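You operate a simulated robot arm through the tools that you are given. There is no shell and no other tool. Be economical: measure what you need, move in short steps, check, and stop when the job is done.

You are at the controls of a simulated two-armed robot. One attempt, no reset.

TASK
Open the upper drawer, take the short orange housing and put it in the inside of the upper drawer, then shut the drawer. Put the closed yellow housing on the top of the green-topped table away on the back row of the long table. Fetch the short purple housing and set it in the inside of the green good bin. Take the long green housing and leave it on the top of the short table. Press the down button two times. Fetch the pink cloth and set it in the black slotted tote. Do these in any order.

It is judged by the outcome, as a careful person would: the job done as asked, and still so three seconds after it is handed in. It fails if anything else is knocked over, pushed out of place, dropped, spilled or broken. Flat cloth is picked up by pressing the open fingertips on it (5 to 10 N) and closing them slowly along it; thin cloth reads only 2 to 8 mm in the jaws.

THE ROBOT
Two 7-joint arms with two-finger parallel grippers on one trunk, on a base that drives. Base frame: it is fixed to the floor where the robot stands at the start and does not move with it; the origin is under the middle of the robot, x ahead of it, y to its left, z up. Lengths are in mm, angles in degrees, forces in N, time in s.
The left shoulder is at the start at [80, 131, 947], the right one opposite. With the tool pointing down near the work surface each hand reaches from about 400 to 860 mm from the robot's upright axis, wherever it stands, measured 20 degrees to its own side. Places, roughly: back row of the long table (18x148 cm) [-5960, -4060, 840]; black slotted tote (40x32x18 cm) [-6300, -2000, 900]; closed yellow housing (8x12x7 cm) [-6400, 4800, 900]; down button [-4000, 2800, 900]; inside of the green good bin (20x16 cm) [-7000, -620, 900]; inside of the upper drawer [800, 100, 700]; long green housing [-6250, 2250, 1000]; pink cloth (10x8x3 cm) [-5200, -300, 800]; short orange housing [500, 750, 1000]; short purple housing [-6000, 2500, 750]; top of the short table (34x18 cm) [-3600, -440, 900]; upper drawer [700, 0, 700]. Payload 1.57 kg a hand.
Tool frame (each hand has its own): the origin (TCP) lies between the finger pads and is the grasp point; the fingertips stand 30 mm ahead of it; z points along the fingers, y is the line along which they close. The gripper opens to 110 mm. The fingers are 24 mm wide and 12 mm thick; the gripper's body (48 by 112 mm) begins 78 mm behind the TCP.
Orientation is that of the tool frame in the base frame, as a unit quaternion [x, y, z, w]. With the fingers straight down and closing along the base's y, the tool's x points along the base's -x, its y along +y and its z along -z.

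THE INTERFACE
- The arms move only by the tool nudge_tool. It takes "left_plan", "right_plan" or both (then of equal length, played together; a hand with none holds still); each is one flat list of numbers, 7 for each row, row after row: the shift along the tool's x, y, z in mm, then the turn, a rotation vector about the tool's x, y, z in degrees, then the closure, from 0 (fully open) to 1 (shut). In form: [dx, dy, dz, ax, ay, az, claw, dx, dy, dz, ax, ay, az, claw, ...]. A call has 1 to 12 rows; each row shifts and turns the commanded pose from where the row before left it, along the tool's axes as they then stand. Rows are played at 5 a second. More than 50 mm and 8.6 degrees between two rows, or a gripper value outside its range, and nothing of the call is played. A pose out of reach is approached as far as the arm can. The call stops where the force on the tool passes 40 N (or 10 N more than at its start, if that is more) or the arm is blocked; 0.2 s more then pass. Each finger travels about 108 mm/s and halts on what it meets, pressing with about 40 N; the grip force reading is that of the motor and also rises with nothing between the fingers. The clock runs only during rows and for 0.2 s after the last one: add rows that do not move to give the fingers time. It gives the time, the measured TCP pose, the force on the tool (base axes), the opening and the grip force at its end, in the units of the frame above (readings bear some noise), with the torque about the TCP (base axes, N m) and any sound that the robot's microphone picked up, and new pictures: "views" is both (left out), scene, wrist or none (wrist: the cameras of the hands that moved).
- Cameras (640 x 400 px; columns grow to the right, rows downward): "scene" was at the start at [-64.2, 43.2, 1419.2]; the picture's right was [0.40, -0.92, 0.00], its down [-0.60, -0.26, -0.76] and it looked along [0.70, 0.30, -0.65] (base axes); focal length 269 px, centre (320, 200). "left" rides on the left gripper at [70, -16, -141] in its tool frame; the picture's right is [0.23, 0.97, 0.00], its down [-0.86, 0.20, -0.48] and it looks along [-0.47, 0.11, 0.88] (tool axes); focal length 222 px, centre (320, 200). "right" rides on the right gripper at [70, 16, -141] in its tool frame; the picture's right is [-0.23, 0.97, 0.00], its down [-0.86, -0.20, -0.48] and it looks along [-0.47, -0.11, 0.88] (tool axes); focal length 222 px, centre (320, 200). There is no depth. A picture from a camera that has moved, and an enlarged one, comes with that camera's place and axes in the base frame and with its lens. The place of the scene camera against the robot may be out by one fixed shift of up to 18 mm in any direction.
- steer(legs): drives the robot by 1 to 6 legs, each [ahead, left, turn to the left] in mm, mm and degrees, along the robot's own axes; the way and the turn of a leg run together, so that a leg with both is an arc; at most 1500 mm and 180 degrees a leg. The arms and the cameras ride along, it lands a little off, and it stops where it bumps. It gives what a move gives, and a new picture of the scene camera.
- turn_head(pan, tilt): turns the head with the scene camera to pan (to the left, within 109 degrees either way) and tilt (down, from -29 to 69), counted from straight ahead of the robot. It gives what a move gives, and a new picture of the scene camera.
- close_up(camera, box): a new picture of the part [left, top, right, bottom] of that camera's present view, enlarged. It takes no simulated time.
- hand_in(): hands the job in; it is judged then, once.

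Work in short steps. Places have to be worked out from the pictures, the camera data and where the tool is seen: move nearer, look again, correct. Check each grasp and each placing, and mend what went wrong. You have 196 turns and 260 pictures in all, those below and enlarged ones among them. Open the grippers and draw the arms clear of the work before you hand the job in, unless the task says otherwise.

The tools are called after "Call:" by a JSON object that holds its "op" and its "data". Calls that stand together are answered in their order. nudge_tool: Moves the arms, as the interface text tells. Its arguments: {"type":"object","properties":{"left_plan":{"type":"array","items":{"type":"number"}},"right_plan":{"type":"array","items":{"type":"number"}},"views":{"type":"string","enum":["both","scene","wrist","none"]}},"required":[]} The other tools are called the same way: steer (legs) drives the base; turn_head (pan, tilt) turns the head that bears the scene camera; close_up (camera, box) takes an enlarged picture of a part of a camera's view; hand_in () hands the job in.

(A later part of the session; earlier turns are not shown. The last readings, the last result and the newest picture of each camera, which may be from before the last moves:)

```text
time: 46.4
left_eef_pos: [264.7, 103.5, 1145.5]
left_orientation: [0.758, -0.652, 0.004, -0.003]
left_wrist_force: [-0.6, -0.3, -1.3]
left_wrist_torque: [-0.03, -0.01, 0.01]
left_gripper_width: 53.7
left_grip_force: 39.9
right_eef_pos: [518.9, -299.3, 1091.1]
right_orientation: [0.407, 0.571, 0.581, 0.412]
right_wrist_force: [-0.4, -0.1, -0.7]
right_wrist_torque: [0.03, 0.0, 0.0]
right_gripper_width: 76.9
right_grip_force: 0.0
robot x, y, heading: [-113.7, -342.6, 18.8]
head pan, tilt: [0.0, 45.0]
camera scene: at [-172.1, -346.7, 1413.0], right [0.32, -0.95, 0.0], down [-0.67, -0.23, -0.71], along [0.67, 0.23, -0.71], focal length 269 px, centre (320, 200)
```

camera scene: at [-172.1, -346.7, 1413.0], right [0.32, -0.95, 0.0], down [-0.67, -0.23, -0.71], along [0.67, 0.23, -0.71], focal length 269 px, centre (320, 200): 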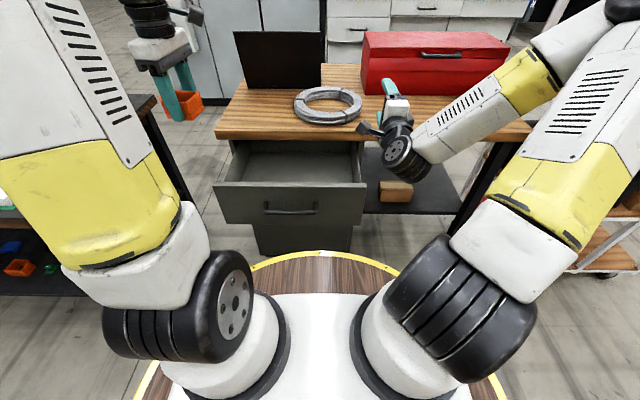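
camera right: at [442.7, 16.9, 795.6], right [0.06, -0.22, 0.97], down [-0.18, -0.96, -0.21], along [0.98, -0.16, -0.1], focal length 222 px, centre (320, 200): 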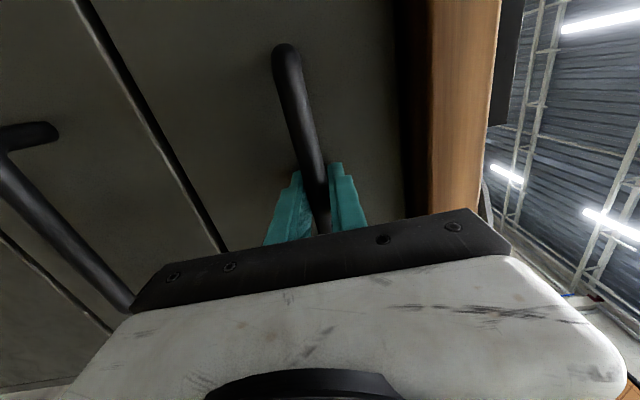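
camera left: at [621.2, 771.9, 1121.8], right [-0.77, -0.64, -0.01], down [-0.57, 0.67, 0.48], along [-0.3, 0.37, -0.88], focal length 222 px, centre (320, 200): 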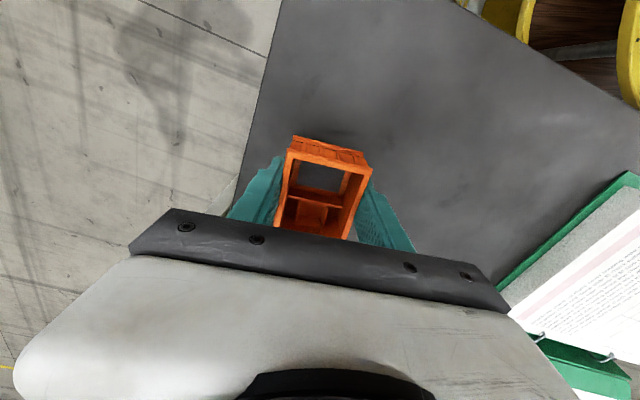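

The drawer stands open ahead. I'll carry the orange housing over its interior (≈[495, -13]) and come partway down.

Call:
{"op": "nudge_tool", "data": {"left_plan": [25, -35, 0, 0, 0, 0, 1, 25, -35, 0, 0, 0, 0, 1, 25, -35, 0, 0, 0, 0, 1, 25, -35, 0, 0, 0, 0, 1, 25, -35, 0, 0, 0, 0, 1, 25, -35, 0, 0, 0, 0, 1, 0, 0, 45, 0, 0, 0, 1, 0, 0, 45, 0, 0, 0, 1, 0, 0, 45, 0, 0, 0, 1, 0, 0, 45, 0, 0, 0, 1, 0, 0, 45, 0, 0, 0, 1], "views": "both"}}

```text
time: 48.8
left_eef_pos: [499.7, -9.6, 923.0]
left_orientation: [0.759, -0.651, 0.002, -0.003]
left_wrist_force: [-0.2, -0.4, -0.9]
left_wrist_torque: [-0.02, -0.02, -0.02]
left_gripper_width: 53.7
left_grip_force: 39.9
right_eef_pos: [518.2, -300.0, 1089.3]
right_orientation: [0.408, 0.571, 0.582, 0.412]
right_wrist_force: [0.2, -0.6, -0.4]
right_wrist_torque: [-0.02, 0.01, 0.08]
right_gripper_width: 76.9
right_grip_force: 0.1
robot x, y, heading: [-116.2, -338.8, 18.5]
head pan, tilt: [0.0, 45.0]
camera scene: at [-172.1, -346.8, 1413.0], right [0.32, -0.95, 0.0], down [-0.67, -0.23, -0.71], along [0.67, 0.23, -0.71], focal length 269 px, centre (320, 200)
camera left: at [524.3, -76.4, 1064.0], right [-0.93, -0.37, -0.01], down [-0.33, 0.81, 0.48], along [-0.17, 0.45, -0.88], focal length 222 px, centre (320, 200)
```

scene: 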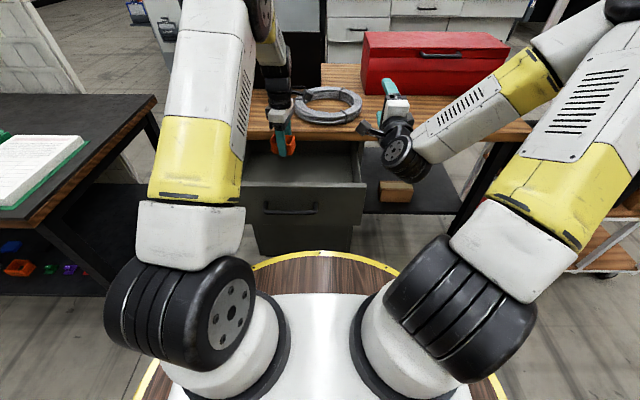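
left: 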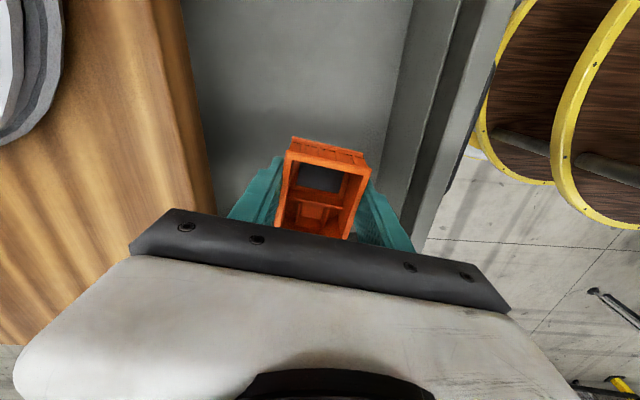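

There's good clearance on all sides. I'll descend gradually into the drawer.

Call:
{"op": "nudge_tool", "data": {"left_plan": [0, 0, 30, 0, 0, 0, 1, 0, 0, 30, 0, 0, 0, 1, 0, 0, 30, 0, 0, 0, 1, 0, 0, 20, 0, 0, 0, 1, 0, 0, 10, 0, 0, 0, 1, 0, 0, 10, 0, 0, 0, 1, 0, 0, 8, 0, 0, 0, 1, 0, 0, 8, 0, 0, 0, 1, 0, 0, 8, 0, 0, 0, 1, 0, 0, 8, 0, 0, 0, 1], "views": "wrist"}}

```text
time: 51.0
left_eef_pos: [498.4, -12.7, 759.2]
left_orientation: [0.758, -0.652, 0.003, -0.003]
left_wrist_force: [0.4, 0.4, -0.5]
left_wrist_torque: [-0.02, -0.01, -0.01]
left_gripper_width: 53.6
left_grip_force: 39.7
right_eef_pos: [519.4, -299.4, 1090.6]
right_orientation: [0.407, 0.571, 0.581, 0.412]
right_wrist_force: [0.3, 0.4, -0.2]
right_wrist_torque: [0.0, 0.01, -0.02]
right_gripper_width: 76.8
right_grip_force: 0.1
robot x, y, heading: [-112.2, -342.4, 18.6]
head pan, tilt: [0.0, 45.0]
camera left: at [523.9, -79.6, 900.4], right [-0.93, -0.37, -0.01], down [-0.33, 0.81, 0.48], along [-0.17, 0.45, -0.88], focal length 222 px, centre (320, 200)
```

left: 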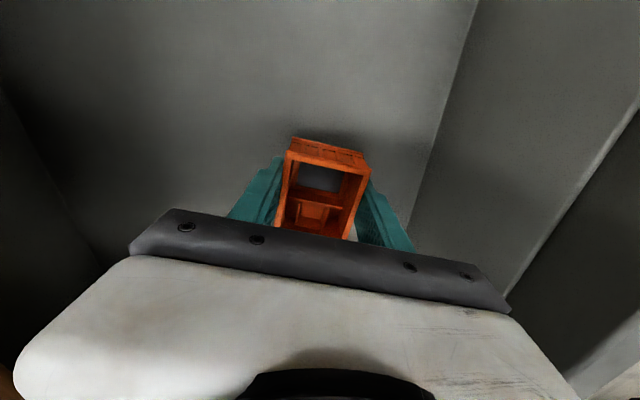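

Nearly at the floor. I'll continue in small steps until it touches.

Call:
{"op": "nudge_tool", "data": {"left_plan": [0, 0, 6, 0, 0, 0, 1, 0, 0, 6, 0, 0, 0, 1, 0, 0, 6, 0, 0, 0, 1, 0, 0, 6, 0, 0, 0, 1, 0, 0, 6, 0, 0, 0, 1, 0, 0, 6, 0, 0, 0, 1, 0, 0, 6, 0, 0, 0, 1, 0, 0, 6, 0, 0, 0, 1], "views": "wrist"}}

```text
time: 52.8
left_eef_pos: [501.0, -11.7, 715.2]
left_orientation: [0.758, -0.652, 0.004, -0.005]
left_wrist_force: [-2.0, 0.4, 28.0]
left_wrist_torque: [-0.14, 0.98, -0.1]
left_gripper_width: 53.6
left_grip_force: 39.7
right_eef_pos: [517.6, -299.7, 1091.0]
right_orientation: [0.408, 0.571, 0.581, 0.412]
right_wrist_force: [-0.4, 0.1, 0.2]
right_wrist_torque: [-0.02, 0.0, 0.02]
right_gripper_width: 77.0
right_grip_force: 0.0
robot x, y, heading: [-115.2, -341.5, 18.9]
head pan, tilt: [0.0, 45.0]
camera left: at [525.3, -78.2, 856.6], right [-0.93, -0.37, -0.01], down [-0.33, 0.81, 0.48], along [-0.17, 0.45, -0.88], focal length 222 px, centre (320, 200)
```

left: 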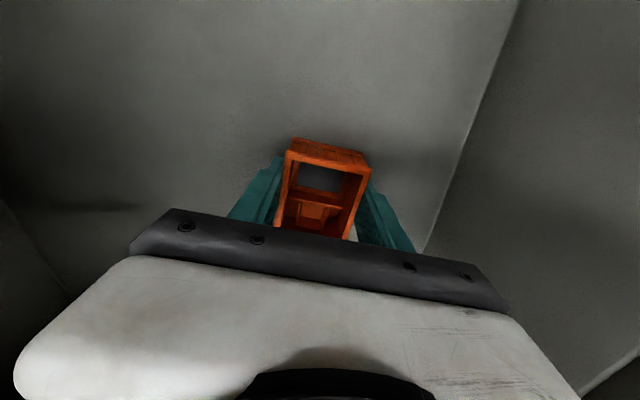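

On the drawer floor (28 N). I'll lift 2 mm, open moderately and raise the hand out.

Call:
{"op": "nudge_tool", "data": {"left_plan": [0, 0, -3, 0, 0, 0, 1, 0, 0, 0, 0, 0, 0, 0.4, 0, 0, 0, 0, 0, 0, 0.3, 0, 0, 0, 0, 0, 0, 0.3, 0, 0, -30, 0, 0, 0, 0.3, 0, 0, -45, 0, 0, 0, 0.3, 0, 0, -45, 0, 0, 0, 0.3, 0, 0, -45, 0, 0, 0, 0.3, 0, 0, -45, 0, 0, 0, 0.3, 0, 0, -45, 0, 0, 0, 0.3, 0, 0, -45, 0, 0, 0, 0.3, 0, 0, -45, 0, 0, 0, 0.3], "views": "both"}}

```text
time: 55.4
left_eef_pos: [496.8, -13.5, 1062.4]
left_orientation: [0.759, -0.651, 0.003, -0.002]
left_wrist_force: [-0.6, 0.6, -0.2]
left_wrist_torque: [0.0, 0.05, 0.0]
left_gripper_width: 77.0
left_grip_force: 0.0
right_eef_pos: [518.6, -298.4, 1090.1]
right_orientation: [0.408, 0.572, 0.58, 0.412]
right_wrist_force: [0.2, 0.4, -0.1]
right_wrist_torque: [0.05, 0.01, 0.02]
right_gripper_width: 76.9
right_grip_force: 0.0
robot x, y, heading: [-118.3, -335.0, 18.8]
head pan, tilt: [0.0, 45.0]
camera scene: at [-171.7, -346.6, 1413.0], right [0.32, -0.95, 0.0], down [-0.67, -0.23, -0.71], along [0.67, 0.23, -0.71], focal length 269 px, centre (320, 200)
camera left: at [522.4, -79.8, 1202.3], right [-0.93, -0.37, -0.01], down [-0.33, 0.81, 0.48], along [-0.17, 0.45, -0.88], focal length 222 px, centre (320, 200)
```

scene: 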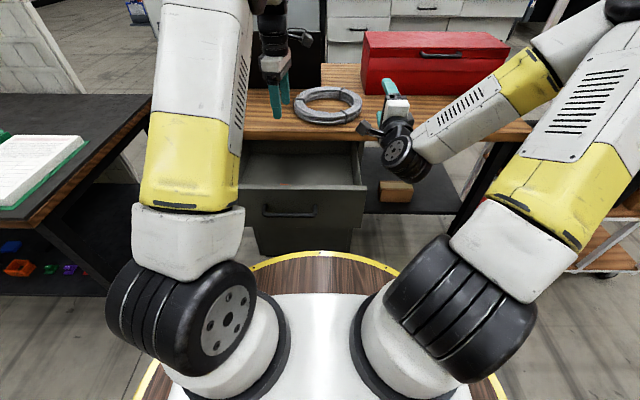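
left: 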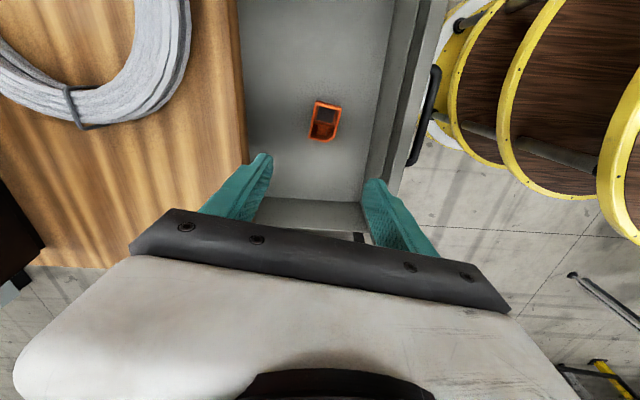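

The orange housing is in the drawer. I'll retract the left hand, then reposition the base so the right hand lines up with the handle to push the drawer shut.

Call:
{"op": "nudge_tool", "data": {"left_plan": [0, 0, -40, 0, 0, 0, 0, 0, 45, -40, 0, 0, 0, 0, -15, 45, 0, 0, 0, 0, 0, -15, 45, 0, 0, 0, 0, 0, -15, 45, 0, 0, 0, 0, 0, -15, 45, 0, 0, 0, 0, 0], "views": "none"}}

Call:
{"op": "steer", "data": {"legs": [[-147, 0, 0], [0, 255, 0]]}}

```text
refused: row 2 steps farther than a row can; nothing moved
```

```text
time: 58.2
left_eef_pos: [278.4, 181.6, 1060.9]
left_orientation: [0.761, -0.649, 0.003, -0.003]
left_wrist_force: [-0.2, 0.7, -0.4]
left_wrist_torque: [-0.01, 0.01, 0.0]
left_gripper_width: 77.3
left_grip_force: 0.1
right_eef_pos: [301.4, -105.6, 1090.2]
right_orientation: [0.405, 0.573, 0.583, 0.411]
right_wrist_force: [0.2, 1.1, 0.0]
right_wrist_torque: [-0.01, 0.0, -0.01]
right_gripper_width: 76.9
right_grip_force: 0.1
robot x, y, heading: [-331.5, -149.4, 19.1]
head pan, tilt: [0.0, 45.0]
camera scene: at [-389.2, -157.3, 1413.0], right [0.33, -0.94, 0.0], down [-0.67, -0.23, -0.71], along [0.67, 0.23, -0.71], focal length 269 px, centre (320, 200)
```

scene: 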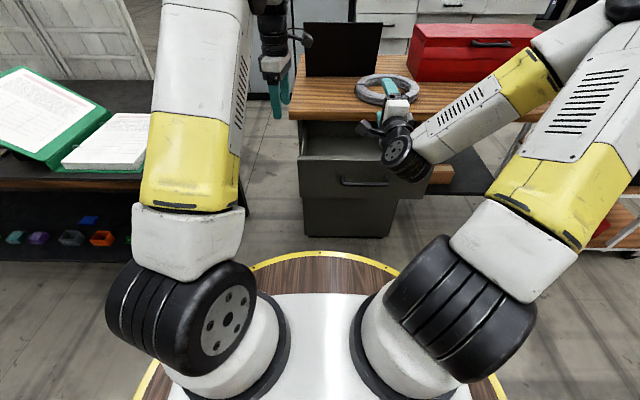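

No harm done by the skipped step. I'll now lower the right hand to handle height while retracting the left.

Call:
{"op": "nudge_tool", "data": {"left_plan": [0, 0, -40, 0, 0, 0, 0, 0, 0, -40, 0, 0, 0, 0, 0, 0, -30, 0, 0, 0, 0, -10, 45, 0, 0, 0, 0, 0, -10, 45, 0, 0, 0, 0, 0, -10, 45, 0, 0, 0, 0, 0, 0, 0, 0, 0, 0, 0, 0, 0, 0, 0, 0, 0, 0, 0], "right_plan": [0, -45, 0, 0, 0, 0, 0.3, 0, -45, 0, 0, 0, 0, 0.3, 0, -45, 0, 0, 0, 0, 0.3, 0, -45, 0, 0, 0, 0, 0.3, 0, -45, 0, 0, 0, 0, 0.3, 0, -45, 0, 0, 0, 0, 0.3, 0, -45, 0, 0, 0, 0, 0.3, 0, 0, 0, 0, 0, 0, 0.3], "views": "wrist"}}

```text
time: 59.7
left_eef_pos: [138.5, 192.1, 1171.8]
left_orientation: [0.761, -0.649, 0.002, -0.002]
left_wrist_force: [-0.5, -0.1, 0.9]
left_wrist_torque: [0.01, -0.02, 0.01]
left_gripper_width: 109.9
left_grip_force: 0.1
right_eef_pos: [310.3, -103.2, 821.4]
right_orientation: [0.399, 0.558, 0.594, 0.42]
right_wrist_force: [2.2, 0.5, 33.8]
right_wrist_torque: [0.15, -0.98, -0.05]
right_gripper_width: 47.5
right_grip_force: 0.1
robot x, y, heading: [-330.9, -147.6, 19.1]
head pan, tilt: [0.0, 45.0]
stopped in row 7 (right hand): the force on the tool passed its limit at 53 N (the readings are from after the stop); the commanded pose is now the measured one
camera right: at [153.0, -86.1, 830.9], right [0.02, -0.24, 0.97], down [-0.16, -0.96, -0.23], along [0.99, -0.15, -0.06], focal length 222 px, centre (320, 200)
camera left: at [164.5, 124.8, 1313.1], right [-0.93, -0.38, -0.01], down [-0.34, 0.81, 0.48], along [-0.17, 0.44, -0.88], focal length 222 px, centre (320, 200)
```

right: 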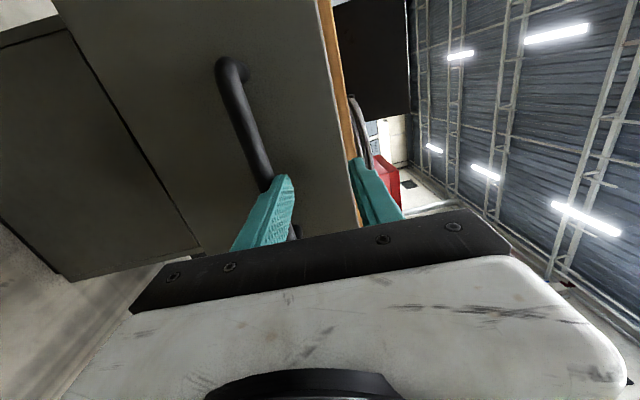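
left: 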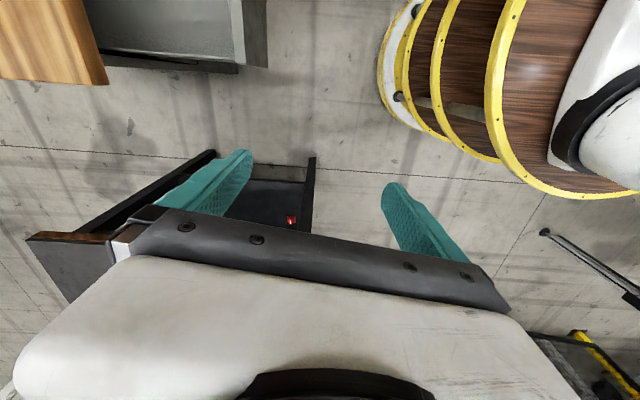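

The lower finger came down on the handle bar. I'll lift 8 mm, back off 50 mm, reopen, then lower to z≈774.

Call:
{"op": "nudge_tool", "data": {"right_plan": [0, 8, 0, 0, 0, 0, 0.3, 0, 0, -40, 0, 0, 0, 0.3, 0, 0, -20, 0, 0, 3, 0.3, 0, -28, 0, 0, 0, 0, 0.3, 0, -27, 0, 0, 0, 0, 0.3, 0, 0, 0, 0, 0, 0, 0.3], "views": "wrist"}}

```text
time: 60.5
left_eef_pos: [139.9, 190.9, 1171.8]
left_orientation: [0.76, -0.65, 0.002, -0.003]
left_wrist_force: [0.3, 0.0, 0.8]
left_wrist_torque: [0.0, 0.0, 0.02]
left_gripper_width: 109.9
left_grip_force: 0.1
right_eef_pos: [258.8, -122.5, 825.0]
right_orientation: [0.411, 0.545, 0.606, 0.408]
right_wrist_force: [2.6, 0.1, 24.2]
right_wrist_torque: [0.01, -0.83, -0.02]
right_gripper_width: 55.6
right_grip_force: 0.1
robot x, y, heading: [-336.4, -148.1, 19.2]
head pan, tilt: [0.0, 45.0]
stopped in row 4 (right hand): the force on the tool passed its limit at 52 N (the readings are from after the stop); the commanded pose is now the measured one
camera right: at [100.9, -105.6, 837.6], right [0.03, -0.28, 0.96], down [-0.16, -0.95, -0.28], along [0.99, -0.15, -0.08], focal length 222 px, centre (320, 200)
```

right: 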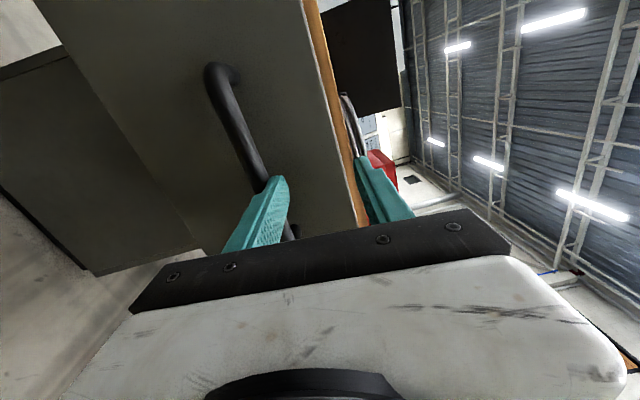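

The fingers had sprung back onto the bar and dragged the drawer slightly further out. I'll lift well clear (45 mm), back off 90 mm, and look.

Call:
{"op": "nudge_tool", "data": {"right_plan": [0, 40, 0, 0, 0, 0, 0.3, 0, 0, 0, 0, 0, 0, 0.3, 0, 0, -45, 0, 0, 0, 0.3, 0, 0, -45, 0, 0, 0, 0.3, 0, 0, 0, 0, 0, 0, 0.3], "views": "both"}}

```text
time: 61.8
left_eef_pos: [148.3, 192.9, 1168.1]
left_orientation: [0.76, -0.649, -0.001, 0.0]
left_wrist_force: [0.1, -0.4, 0.5]
left_wrist_torque: [0.03, 0.0, 0.0]
left_gripper_width: 110.2
left_grip_force: 0.1
right_eef_pos: [192.5, -155.9, 860.7]
right_orientation: [0.402, 0.537, 0.606, 0.427]
right_wrist_force: [-0.2, 0.1, -0.5]
right_wrist_torque: [0.01, 0.01, -0.03]
right_gripper_width: 77.0
right_grip_force: 0.0
robot x, y, heading: [-331.0, -150.4, 19.1]
head pan, tilt: [0.0, 45.0]
camera scene: at [-379.4, -155.5, 1413.4], right [0.33, -0.95, 0.0], down [-0.67, -0.23, -0.7], along [0.66, 0.23, -0.71], focal length 269 px, centre (320, 200)
camera right: at [35.0, -135.9, 866.8], right [-0.01, -0.27, 0.96], down [-0.17, -0.95, -0.27], along [0.99, -0.17, -0.03], focal length 222 px, centre (320, 200)
```

scene: 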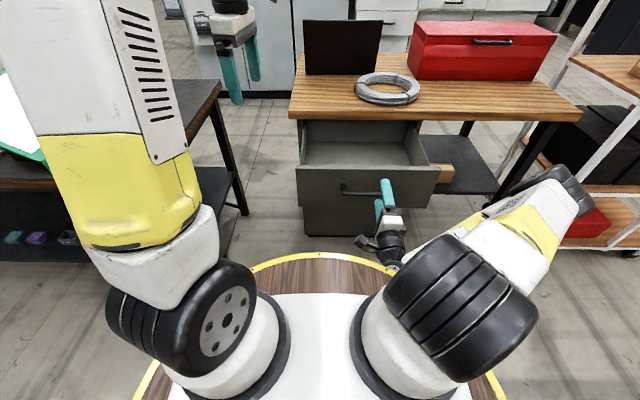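
right: 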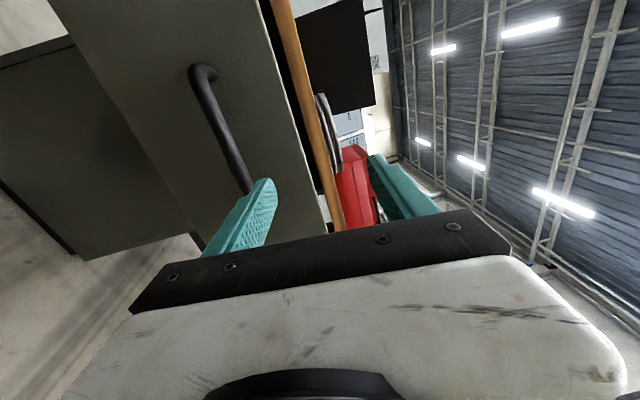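

Clear now. I'll level the hand (5.7° pitch), lower it to handle height, and check.

Call:
{"op": "nudge_tool", "data": {"right_plan": [0, 0, 0, 5.7, 0, 0, 0.3, 0, -44, 0, 0, 0, 0, 0.3, 0, -43, 0, 0, 0, 0, 0.3, 0, 0, 0, 0, 0, 0, 0.3], "views": "wrist"}}

```text
time: 62.8
left_eef_pos: [143.8, 190.4, 1170.5]
left_orientation: [0.76, -0.649, 0.001, -0.001]
left_wrist_force: [0.6, 0.4, -0.2]
left_wrist_torque: [0.01, 0.0, 0.01]
left_gripper_width: 110.1
left_grip_force: 0.0
right_eef_pos: [191.9, -152.0, 765.0]
right_orientation: [0.428, 0.568, 0.582, 0.394]
right_wrist_force: [-0.4, 0.3, 0.4]
right_wrist_torque: [-0.01, 0.02, -0.01]
right_gripper_width: 77.0
right_grip_force: 0.0
right hand out of reach, approached as far as the arm can: row 1
robot x, y, heading: [-329.7, -146.4, 19.2]
head pan, tilt: [0.0, 45.0]
camera right: at [36.2, -133.2, 788.3], right [0.1, -0.26, 0.96], down [-0.18, -0.95, -0.24], along [0.98, -0.15, -0.14], focal length 222 px, centre (320, 200)
```

right: 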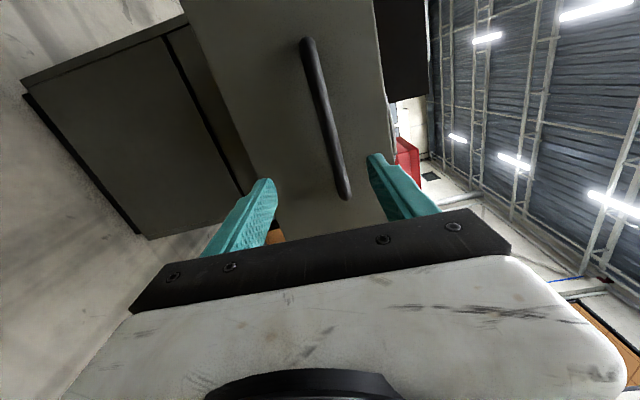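

The bar is centred between the fingers. I'll drive the base forward so the fingers straddle it and push the drawer in.

Call:
{"op": "steer", "data": {"legs": [[200, 0, 0]]}}

```text
time: 64.3
left_eef_pos: [331.6, 258.2, 1169.9]
left_orientation: [0.76, -0.65, 0.001, -0.001]
left_wrist_force: [0.2, -0.1, 0.2]
left_wrist_torque: [-0.04, 0.01, -0.02]
left_gripper_width: 109.8
left_grip_force: 0.2
right_eef_pos: [379.5, -86.7, 764.2]
right_orientation: [0.427, 0.569, 0.581, 0.396]
right_wrist_force: [-0.3, 0.1, 0.0]
right_wrist_torque: [0.03, -0.01, -0.01]
right_gripper_width: 77.0
right_grip_force: 0.1
robot x, y, heading: [-145.6, -80.6, 19.2]
head pan, tilt: [0.0, 45.0]
camera scene: at [-196.3, -92.2, 1413.2], right [0.33, -0.94, 0.0], down [-0.67, -0.23, -0.7], along [0.67, 0.23, -0.71], focal length 269 px, centre (320, 200)
```

scene: 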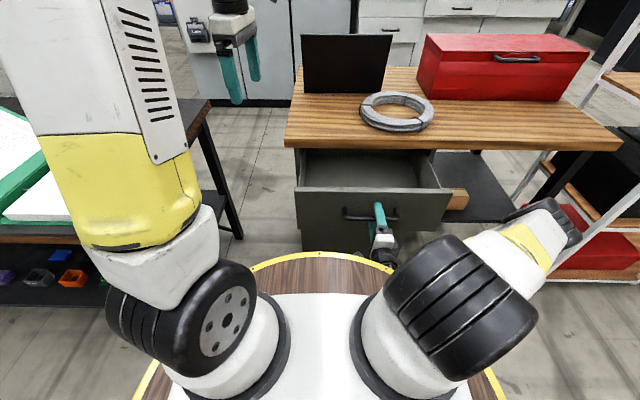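

The push works. I'll drive on 215 mm.

Call:
{"op": "steer", "data": {"legs": [[215, 0, 0]]}}

```text
time: 66.0
left_eef_pos: [529.8, 324.7, 1169.5]
left_orientation: [0.759, -0.651, 0.003, -0.004]
left_wrist_force: [0.8, -0.7, -0.1]
left_wrist_torque: [0.01, -0.01, -0.05]
left_gripper_width: 110.1
left_grip_force: 0.1
right_eef_pos: [581.5, -19.5, 766.2]
right_orientation: [0.425, 0.567, 0.582, 0.399]
right_wrist_force: [0.0, -0.8, 0.4]
right_wrist_torque: [-0.03, 0.02, 0.01]
right_gripper_width: 77.3
right_grip_force: 0.1
robot x, y, heading: [58.8, -12.7, 19.2]
head pan, tilt: [0.0, 45.0]
camera scene: at [1.7, -22.9, 1413.1], right [0.32, -0.95, 0.0], down [-0.67, -0.23, -0.71], along [0.67, 0.23, -0.71], focal length 269 px, centre (320, 200)
```

scene: 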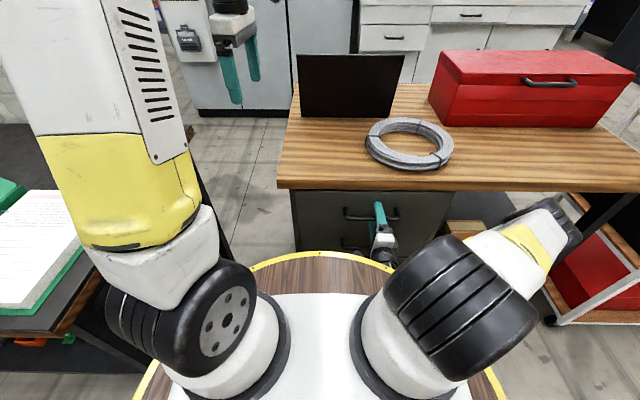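

About 30 mm remains. I'll press it home with the arm in small steps until the force rises.

Call:
{"op": "nudge_tool", "data": {"right_plan": [0, 0, 12, 0, 0, 0, 0.3, 0, 0, 10, 0, 0, 0, 0.3, 0, 0, 8, 0, 0, 0, 0.3, 0, 0, 6, 0, 0, 0, 0.3, 0, 0, 6, 0, 0, 0, 0.3, 0, 0, 6, 0, 0, 0, 0.3], "views": "both"}}

```text
time: 67.0
left_eef_pos: [529.0, 324.0, 1172.8]
left_orientation: [0.76, -0.65, 0.003, -0.003]
left_wrist_force: [-0.6, -0.3, -0.3]
left_wrist_torque: [-0.02, -0.02, -0.01]
left_gripper_width: 109.9
left_grip_force: 0.1
right_eef_pos: [607.2, -8.3, 764.1]
right_orientation: [0.426, 0.568, 0.58, 0.399]
right_wrist_force: [-12.9, -4.2, 2.4]
right_wrist_torque: [0.16, -0.68, -0.19]
right_gripper_width: 79.0
right_grip_force: 1.2
robot x, y, heading: [56.9, -12.9, 19.1]
head pan, tilt: [0.0, 45.0]
stopped in row 4 (right hand): the force on the tool passed its limit at 52 N (the readings are from after the stop); the commanded pose is now the measured one
camera scene: at [-1.6, -23.1, 1413.0], right [0.32, -0.95, 0.0], down [-0.67, -0.23, -0.71], along [0.67, 0.23, -0.71], focal length 269 px, centre (320, 200)
camera right: at [451.8, 10.2, 786.5], right [0.09, -0.25, 0.96], down [-0.19, -0.95, -0.23], along [0.98, -0.16, -0.14], focal length 222 px, centre (320, 200)
```

scene: 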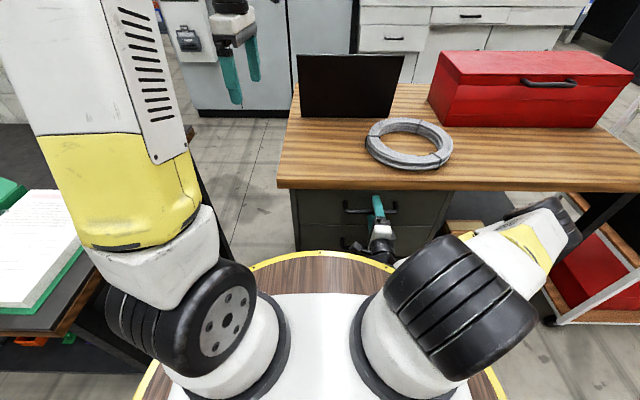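
right: 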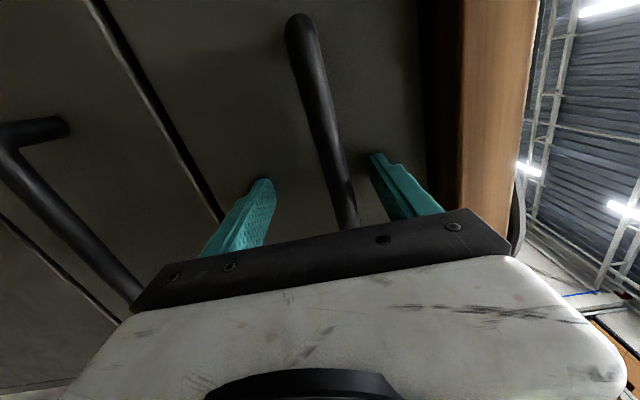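

The drawer is fully shut (same hand position as at the first grip). I'll back away and bring the right hand up and back to pointing down.

Call:
{"op": "steer", "data": {"legs": [[-650, 0, 0]]}}

Call:
{"op": "nudge_tool", "data": {"right_plan": [0, 45, 0, 0, 0, 0, 0, 0, 45, 0, 0, 0, 0, 0, 0, 45, 0, 0, 0, 0, 0, 0, 45, 0, 0, 0, 0, 0, 0, 45, 0, 0, 0, 0, 0, 0, 45, 0, 0, 0, -8.5, 0, 0, 45, 0, 0, 0, -8.5, 0, 0, 0, 0, 0, 0, -8.5, 0, 0, 0, 0, 0, 0, -8.5, 0, 0, 0, 0, 0, 0, -8.5, 0, 0, 0, 0, 0, 0, -8.5, 0, 0, 0, 0, 0, 0, -8.5, 0], "views": "none"}}

Call:
{"op": "nudge_tool", "data": {"right_plan": [0, 0, 0, 0, 0, -8.5, 0, 0, 0, 0, 0, 0, -8.5, 0, 0, 0, 0, 0, 0, -8.5, 0, 0, 0, 0, 0, 8.5, 0, 0, 0, 0, 0, 0, 8.5, 0, 0, 0, 0, 0, 0, 8.5, 0, 0, 0, 0, 0, 0, 8.5, 0, 0, 0, 0, 0, 0, 8.5, 0, 0, 0, 0, 0, 0, 8.5, 0, 0, 0, 0, 0, 0, 8.5, 0, 0, 0, 0, 0, 0, 8.5, 0, 0, 0, 0, 0, 0, 8.5, 0, 0], "views": "none"}}

Call:
{"op": "turn_head", "data": {"pan": 100, "tilt": 12}}

```text
time: 70.5
left_eef_pos: [-81.6, 115.3, 1171.2]
left_orientation: [0.758, -0.652, 0.003, -0.004]
left_wrist_force: [0.3, -1.5, 0.2]
left_wrist_torque: [0.01, -0.03, -0.07]
left_gripper_width: 110.1
left_grip_force: 0.0
right_eef_pos: [-3.1, -219.7, 764.5]
right_orientation: [0.428, 0.566, 0.58, 0.401]
right_wrist_force: [0.5, -0.3, 1.3]
right_wrist_torque: [-0.03, 0.03, 0.01]
right_gripper_width: 77.0
right_grip_force: 0.0
robot x, y, heading: [-554.5, -217.8, 18.8]
head pan, tilt: [0.0, 45.0]
camera scene: at [-613.1, -230.4, 1413.0], right [0.32, -0.95, 0.0], down [-0.67, -0.23, -0.71], along [0.67, 0.23, -0.71], focal length 269 px, centre (320, 200)
```

scene: 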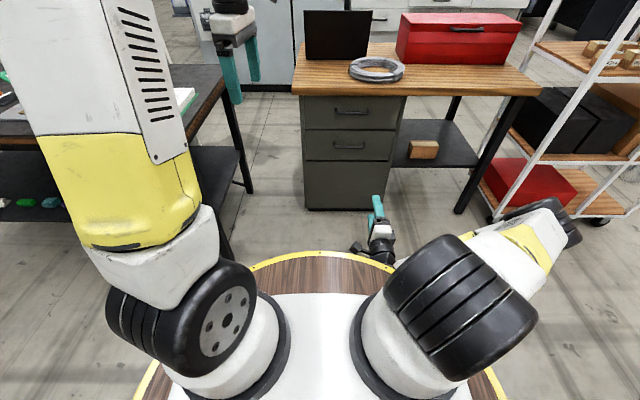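

```text
time: 73.2
left_eef_pos: [-81.6, 114.3, 1171.9]
left_orientation: [0.758, -0.652, 0.003, -0.003]
left_wrist_force: [0.2, 0.1, 1.0]
left_wrist_torque: [-0.01, 0.03, -0.02]
left_gripper_width: 109.9
left_grip_force: 0.0
right_eef_pos: [79.6, -209.8, 1035.2]
right_orientation: [0.089, 0.704, 0.304, 0.635]
right_wrist_force: [0.2, 0.1, 0.1]
right_wrist_torque: [0.01, -0.02, 0.0]
right_gripper_width: 109.9
right_grip_force: 0.1
right hand out of reach, approached as far as the arm can: row 3, 4, 5, 6, 7
robot x, y, heading: [-555.2, -221.0, 18.7]
head pan, tilt: [0.0, 45.0]
```

```text
time: 75.8
left_eef_pos: [-81.9, 114.4, 1172.0]
left_orientation: [0.758, -0.652, 0.004, -0.003]
left_wrist_force: [-0.5, 0.2, 0.1]
left_wrist_torque: [-0.01, -0.01, 0.0]
left_gripper_width: 110.0
left_grip_force: 0.1
right_eef_pos: [79.8, -209.2, 1035.3]
right_orientation: [-0.15, 0.98, 0.081, 0.101]
right_wrist_force: [0.2, -0.2, 0.8]
right_wrist_torque: [0.0, -0.01, -0.02]
right_gripper_width: 109.8
right_grip_force: 0.1
robot x, y, heading: [-552.4, -221.4, 18.7]
head pan, tilt: [0.0, 45.0]
```

```text
time: 77.5
left_eef_pos: [-80.9, 114.4, 1171.6]
left_orientation: [0.758, -0.652, 0.002, -0.003]
left_wrist_force: [-0.2, 0.0, -0.1]
left_wrist_torque: [0.01, 0.0, 0.04]
left_gripper_width: 110.0
left_grip_force: 0.0
right_eef_pos: [78.7, -207.8, 1034.9]
right_orientation: [-0.15, 0.98, 0.082, 0.101]
right_wrist_force: [-0.3, 0.4, -0.5]
right_wrist_torque: [-0.02, -0.04, -0.02]
right_gripper_width: 109.9
right_grip_force: 0.1
robot x, y, heading: [-553.2, -221.0, 18.3]
head pan, tilt: [100.0, 12.0]
camera scene: at [-734.7, -174.4, 1464.7], right [0.88, 0.48, 0.0], down [0.1, -0.18, -0.98], along [-0.47, 0.86, -0.21], focal length 269 px, centre (320, 200)
```

scene: 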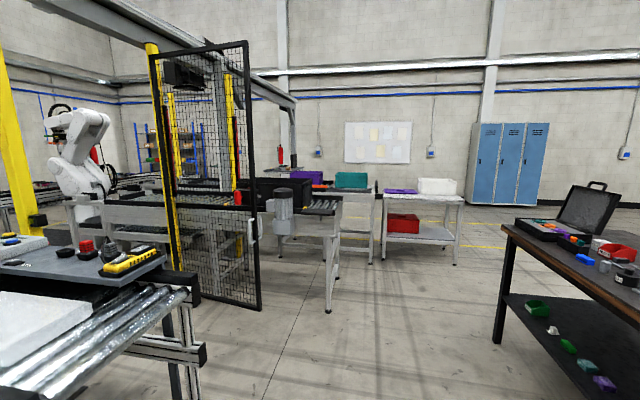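

The drawer is shut and the way behind me is unknown. I'll turn around to face the rest of the hall and look.

Call:
{"op": "turn_head", "data": {"pan": 0, "tilt": 15}}

Call:
{"op": "steer", "data": {"legs": [[0, 0, 130]]}}

Call:
{"op": "steer", "data": {"legs": [[0, 0, 50]]}}

```text
time: 79.3
left_eef_pos: [-81.1, 114.0, 1172.6]
left_orientation: [0.758, -0.652, 0.003, -0.004]
left_wrist_force: [0.4, 0.1, 0.3]
left_wrist_torque: [-0.02, 0.0, -0.03]
left_gripper_width: 110.2
left_grip_force: 0.1
right_eef_pos: [80.8, -210.1, 1034.5]
right_orientation: [-0.149, 0.98, 0.081, 0.102]
right_wrist_force: [0.0, -0.3, 0.9]
right_wrist_torque: [0.0, 0.0, 0.01]
right_gripper_width: 109.8
right_grip_force: 0.1
robot x, y, heading: [-555.9, -222.0, 18.7]
head pan, tilt: [0.0, 15.0]
camera scene: at [-601.6, -226.5, 1459.8], right [0.32, -0.95, 0.0], down [-0.25, -0.08, -0.97], along [0.92, 0.31, -0.26], focal length 269 px, centre (320, 200)
```

scene: 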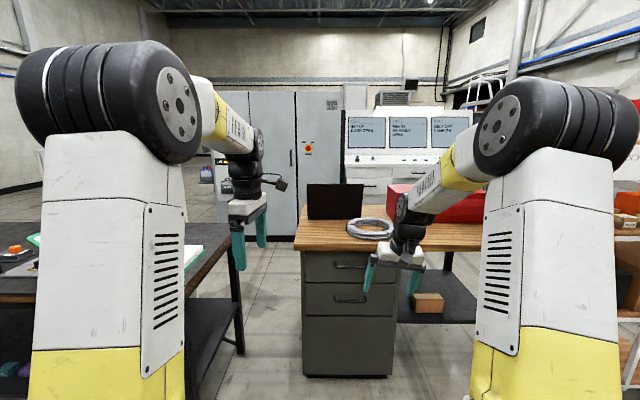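

```text
time: 85.1
left_eef_pos: [-1119.2, -83.3, 1171.0]
left_orientation: [0.908, 0.419, -0.002, -0.004]
left_wrist_force: [-0.2, 0.5, 0.0]
left_wrist_torque: [-0.03, 0.0, -0.01]
left_gripper_width: 110.1
left_grip_force: 0.1
right_eef_pos: [-983.3, 249.8, 1034.5]
right_orientation: [0.954, -0.271, -0.127, 0.032]
right_wrist_force: [0.3, 0.0, 0.1]
right_wrist_torque: [0.01, 0.01, 0.01]
right_gripper_width: 109.9
right_grip_force: 0.1
robot x, y, heading: [-554.9, -221.7, 149.5]
head pan, tilt: [0.0, 15.0]
camera scene: at [-517.7, -235.1, 1459.8], right [0.51, 0.86, 0.0], down [0.22, -0.13, -0.97], along [-0.83, 0.49, -0.26], focal length 269 px, centre (320, 200)
```

scene: 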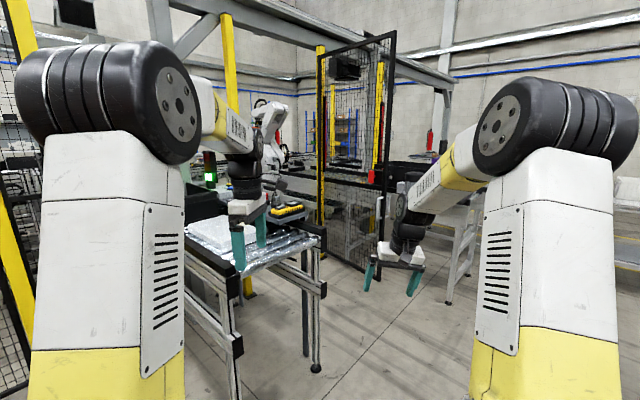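

```text
time: 87.8
left_eef_pos: [-1014.1, -579.7, 1171.7]
left_orientation: [0.635, 0.773, -0.003, -0.003]
left_wrist_force: [0.4, 0.2, -0.8]
left_wrist_torque: [-0.01, 0.0, -0.02]
left_gripper_width: 109.9
left_grip_force: 0.0
right_eef_pos: [-1190.1, -262.5, 1034.2]
right_orientation: [0.976, 0.172, -0.099, 0.084]
right_wrist_force: [0.1, 0.2, 0.6]
right_wrist_torque: [-0.01, 0.0, -0.01]
right_gripper_width: 110.0
right_grip_force: 0.0
robot x, y, heading: [-555.3, -220.0, -158.5]
head pan, tilt: [0.0, 15.0]
camera scene: at [-514.5, -195.0, 1459.8], right [-0.36, 0.93, 0.0], down [0.24, 0.09, -0.97], along [-0.9, -0.35, -0.26], focal length 269 px, centre (320, 200)
```

scene: 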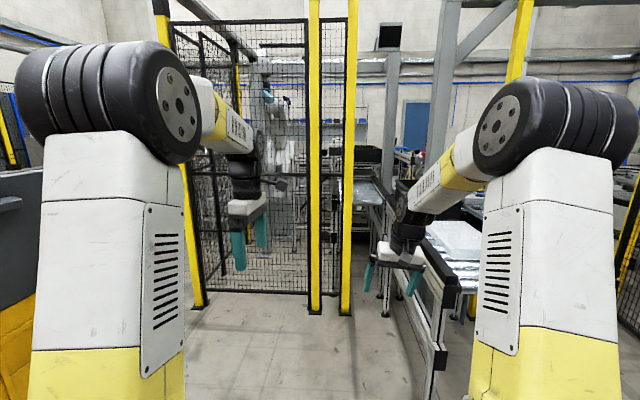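

A fenced robot cell and conveyors block the way directly west, but there's an open aisle to the north between the bench and the conveyors. I'll drive to about [-1000, 1300], facing north, and look left.

Call:
{"op": "steer", "data": {"legs": [[0, 0, -96.5], [1480, 0, 0], [100, 0, 0]]}}

Call:
{"op": "turn_head", "data": {"pan": 60, "tilt": 12}}

```text
time: 99.9
left_eef_pos: [-1251.6, 1770.2, 1171.1]
left_orientation: [0.999, 0.043, -0.001, -0.004]
left_wrist_force: [0.3, -0.6, 0.2]
left_wrist_torque: [0.01, -0.03, -0.03]
left_gripper_width: 109.8
left_grip_force: 0.1
right_eef_pos: [-918.4, 1911.2, 1035.2]
right_orientation: [0.78, -0.612, -0.129, -0.018]
right_wrist_force: [0.3, -0.3, -1.5]
right_wrist_torque: [-0.02, -0.02, -0.01]
right_gripper_width: 110.0
right_grip_force: 0.0
robot x, y, heading: [-946.5, 1275.7, 105.2]
head pan, tilt: [0.0, 15.0]
camera scene: at [-936.5, 1240.8, 1459.8], right [0.97, 0.26, 0.0], down [0.07, -0.25, -0.97], along [-0.25, 0.93, -0.26], focal length 269 px, centre (320, 200)
```

scene: 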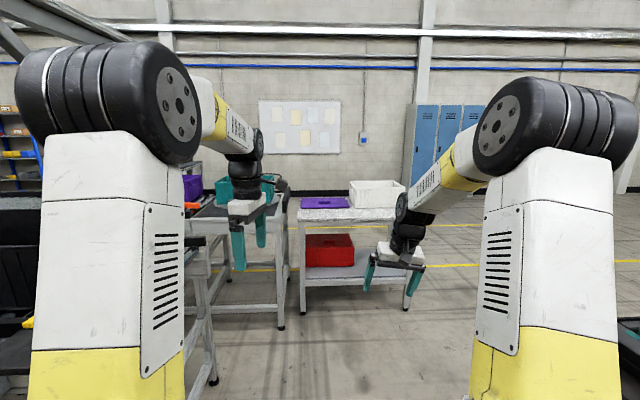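

```text
time: 101.2
left_eef_pos: [-1251.8, 1771.1, 1171.0]
left_orientation: [0.999, 0.043, 0.0, -0.003]
left_wrist_force: [0.5, -1.0, -0.1]
left_wrist_torque: [-0.02, 0.02, -0.01]
left_gripper_width: 110.2
left_grip_force: 0.0
right_eef_pos: [-920.0, 1911.0, 1034.1]
right_orientation: [0.78, -0.612, -0.129, -0.017]
right_wrist_force: [0.4, -0.5, -0.1]
right_wrist_torque: [0.0, 0.01, -0.03]
right_gripper_width: 109.9
right_grip_force: 0.1
robot x, y, heading: [-948.3, 1279.1, 104.9]
head pan, tilt: [60.0, 12.0]
camera scene: at [-1002.4, 1174.9, 1464.7], right [0.26, 0.97, 0.0], down [0.2, -0.05, -0.98], along [-0.94, 0.25, -0.21], focal length 269 px, centre (320, 200)
```

scene: 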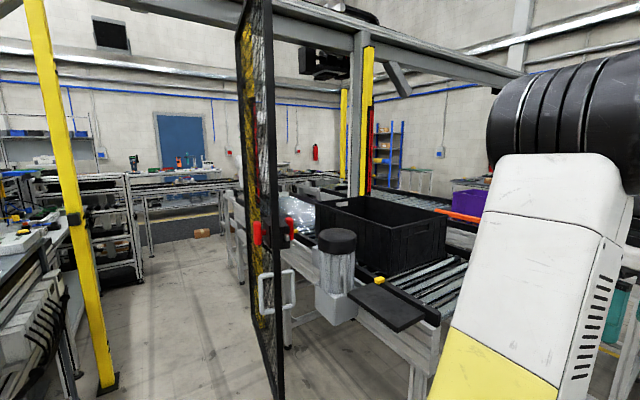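

The gate in the fence is open: there's a passage west at y≈810, between conveyor A and the gate leaf. I'll line up facing west before it.

Call:
{"op": "turn_head", "data": {"pan": 0, "tilt": 25}}

Call:
{"op": "steer", "data": {"legs": [[0, 0, 75], [0, 460, 0]]}}

```text
time: 102.5
left_eef_pos: [-1252.1, 1770.9, 1171.1]
left_orientation: [0.999, 0.044, 0.0, -0.003]
left_wrist_force: [0.3, 0.7, 0.0]
left_wrist_torque: [0.0, -0.01, -0.02]
left_gripper_width: 109.9
left_grip_force: 0.0
right_eef_pos: [-920.1, 1911.2, 1034.6]
right_orientation: [0.78, -0.612, -0.129, -0.019]
right_wrist_force: [0.0, -0.8, -0.6]
right_wrist_torque: [-0.01, -0.01, -0.02]
right_gripper_width: 110.0
right_grip_force: 0.1
robot x, y, heading: [-947.0, 1276.8, 105.0]
head pan, tilt: [0.0, 25.0]
camera scene: at [-936.2, 1239.7, 1443.6], right [0.97, 0.26, 0.0], down [0.11, -0.41, -0.91], along [-0.24, 0.88, -0.42], focal length 269 px, centre (320, 200)
```

scene: 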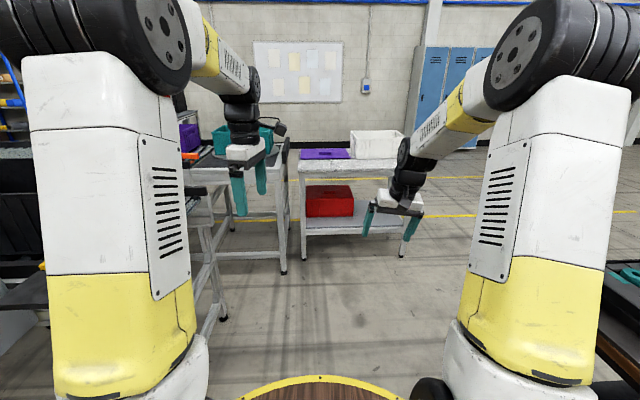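

```text
time: 108.5
left_eef_pos: [-1496.9, 643.2, 1171.6]
left_orientation: [0.763, 0.646, -0.002, -0.003]
left_wrist_force: [-0.4, 0.1, -0.2]
left_wrist_torque: [-0.01, -0.01, 0.04]
left_gripper_width: 110.0
left_grip_force: 0.0
right_eef_pos: [-1550.7, 999.2, 1034.1]
right_orientation: [0.992, -0.006, -0.113, 0.064]
right_wrist_force: [0.2, 0.4, 0.6]
right_wrist_torque: [-0.01, -0.02, 0.01]
right_gripper_width: 109.8
right_grip_force: 0.0
robot x, y, heading: [-941.0, 815.8, -179.5]
head pan, tilt: [0.0, 25.0]
camera scene: at [-897.4, 825.4, 1443.6], right [-0.01, 1.0, 0.0], down [0.42, 0.0, -0.91], along [-0.91, -0.01, -0.42], focal length 269 px, centre (320, 200)
```

scene: 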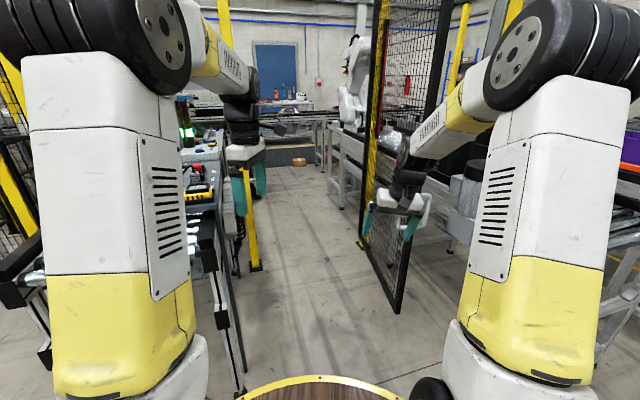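

Clear corridor ahead. I'll drive west through the gate opening at y≈800.

Call:
{"op": "steer", "data": {"legs": [[1450, 10, -0.5], [900, 0, 0]]}}

```text
time: 120.1
left_eef_pos: [-3857.9, 579.3, 1171.5]
left_orientation: [0.757, 0.653, -0.002, -0.002]
left_wrist_force: [-0.3, 0.6, 0.1]
left_wrist_torque: [-0.01, -0.01, 0.03]
left_gripper_width: 110.4
left_grip_force: 0.0
right_eef_pos: [-3916.4, 935.9, 1034.8]
right_orientation: [0.992, 0.003, -0.112, 0.066]
right_wrist_force: [0.4, 0.3, 0.2]
right_wrist_torque: [-0.01, 0.01, 0.0]
right_gripper_width: 110.1
right_grip_force: 0.3
robot x, y, heading: [-3305.5, 760.1, -178.5]
head pan, tilt: [0.0, 25.0]
camera scene: at [-3259.5, 771.7, 1443.6], right [-0.03, 1.0, 0.0], down [0.42, 0.01, -0.91], along [-0.91, -0.02, -0.42], focal length 269 px, centre (320, 200)
```

scene: 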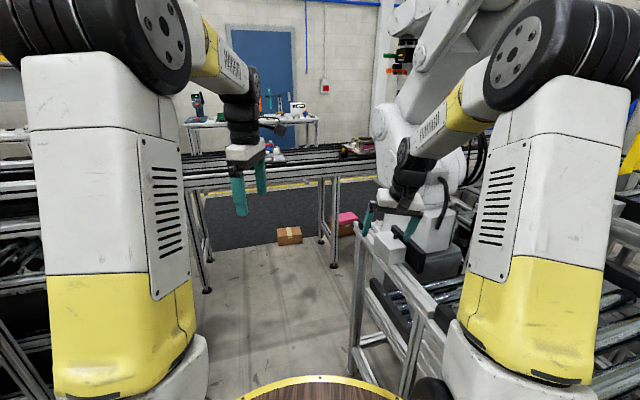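

A cross conveyor lies ahead at x≈-4900. I'll look left and right to find the short table and the other stations.

Call:
{"op": "turn_head", "data": {"pan": 60, "tilt": 15}}

Call:
{"op": "turn_head", "data": {"pan": -60, "tilt": 15}}

```text
time: 121.4
left_eef_pos: [-3856.3, 579.2, 1171.7]
left_orientation: [0.758, 0.653, -0.003, -0.003]
left_wrist_force: [0.7, 0.0, 0.0]
left_wrist_torque: [-0.02, 0.02, 0.01]
left_gripper_width: 109.9
left_grip_force: 0.1
right_eef_pos: [-3916.7, 935.6, 1034.2]
right_orientation: [0.991, 0.003, -0.113, 0.065]
right_wrist_force: [0.9, -0.2, -0.1]
right_wrist_torque: [0.01, -0.02, 0.02]
right_gripper_width: 110.1
right_grip_force: 0.0
robot x, y, heading: [-3306.2, 758.7, -178.6]
head pan, tilt: [60.0, 15.0]
camera scene: at [-3212.0, 692.2, 1459.8], right [-0.88, 0.48, 0.0], down [0.12, 0.23, -0.97], along [-0.46, -0.85, -0.26], focal length 269 px, centre (320, 200)
```

scene: 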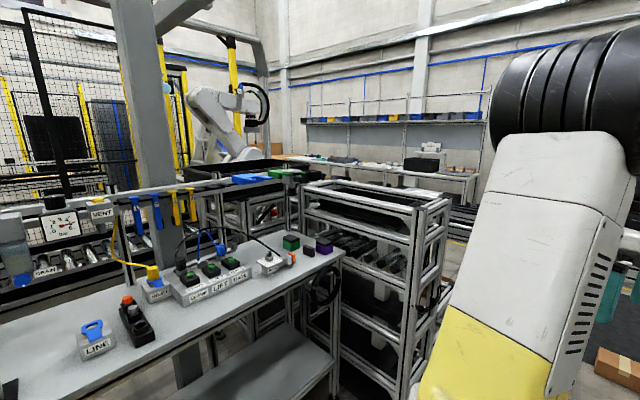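

```text
time: 123.4
left_eef_pos: [-3856.8, 580.1, 1170.9]
left_orientation: [0.758, 0.652, -0.002, -0.003]
left_wrist_force: [1.2, 0.2, 0.4]
left_wrist_torque: [0.05, 0.01, -0.01]
left_gripper_width: 109.8
left_grip_force: 0.1
right_eef_pos: [-3916.0, 934.8, 1035.0]
right_orientation: [0.991, 0.003, -0.113, 0.065]
right_wrist_force: [0.9, 0.3, 0.5]
right_wrist_torque: [0.01, 0.04, 0.01]
right_gripper_width: 110.0
right_grip_force: 0.0
robot x, y, heading: [-3304.7, 761.7, -178.4]
head pan, tilt: [-60.0, 15.0]
camera scene: at [-3216.4, 853.8, 1459.8], right [0.85, 0.52, 0.0], down [0.14, -0.22, -0.97], along [-0.51, 0.82, -0.26], focal length 269 px, centre (320, 200)
```

scene: 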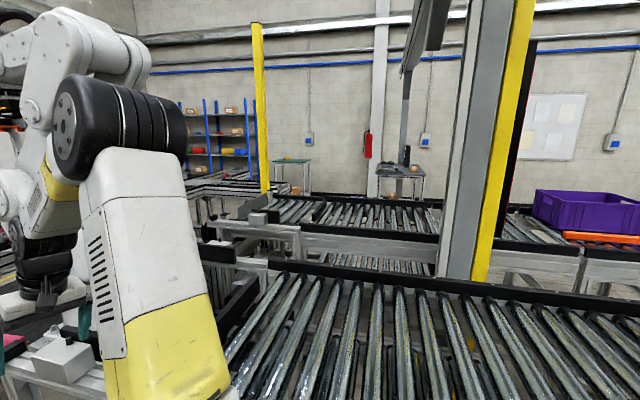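

The left view shows a table with labelled switches and small coloured housings. I'll turn back and zoom in there.

Call:
{"op": "turn_head", "data": {"pan": 60, "tilt": 30}}

Call:
{"op": "close_up", "data": {"camera": "scene", "box": [60, 40, 380, 240]}}

```text
time: 125.4
left_eef_pos: [-3856.3, 579.0, 1170.4]
left_orientation: [0.757, 0.654, -0.003, -0.002]
left_wrist_force: [-0.1, -0.3, -0.3]
left_wrist_torque: [-0.01, 0.01, -0.01]
left_gripper_width: 110.2
left_grip_force: 0.1
right_eef_pos: [-3915.7, 934.2, 1034.6]
right_orientation: [0.992, 0.004, -0.112, 0.066]
right_wrist_force: [-0.3, 0.1, 0.1]
right_wrist_torque: [0.0, -0.01, 0.0]
right_gripper_width: 110.0
right_grip_force: 0.1
robot x, y, heading: [-3306.5, 759.4, -178.4]
head pan, tilt: [60.0, 30.0]
camera scene: at [-3210.5, 694.7, 1435.6], right [-0.88, 0.48, 0.0], down [0.24, 0.44, -0.87], along [-0.41, -0.76, -0.5], focal length 269 px, centre (320, 200)
```

scene: 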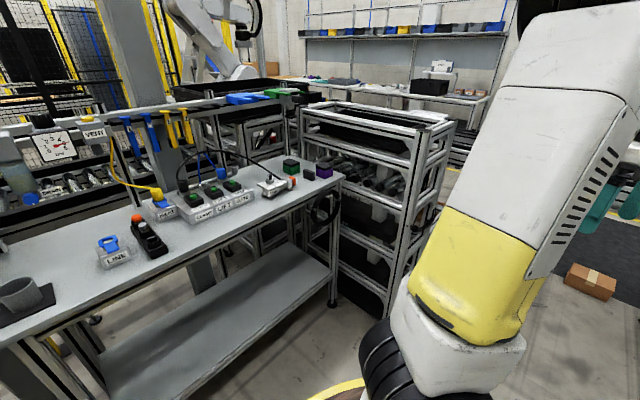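

```text
2.00 times, centred on (220, 140) of scene
camera zoom: at [-3210.5, 694.7, 1435.6], right [-0.88, 0.48, 0.0], down [0.24, 0.44, -0.87], along [-0.41, -0.76, -0.5], focal length 538 px, centre (520, 320)
```

zoom: 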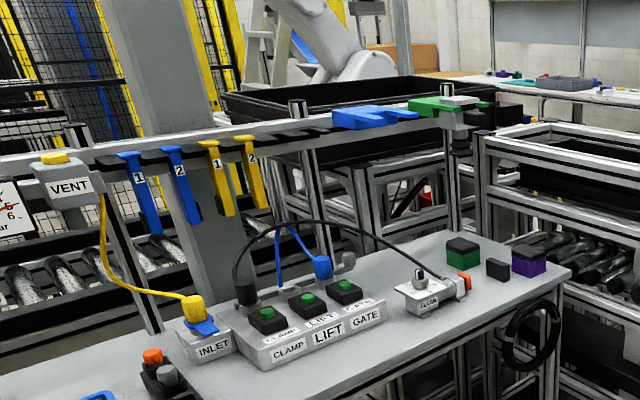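

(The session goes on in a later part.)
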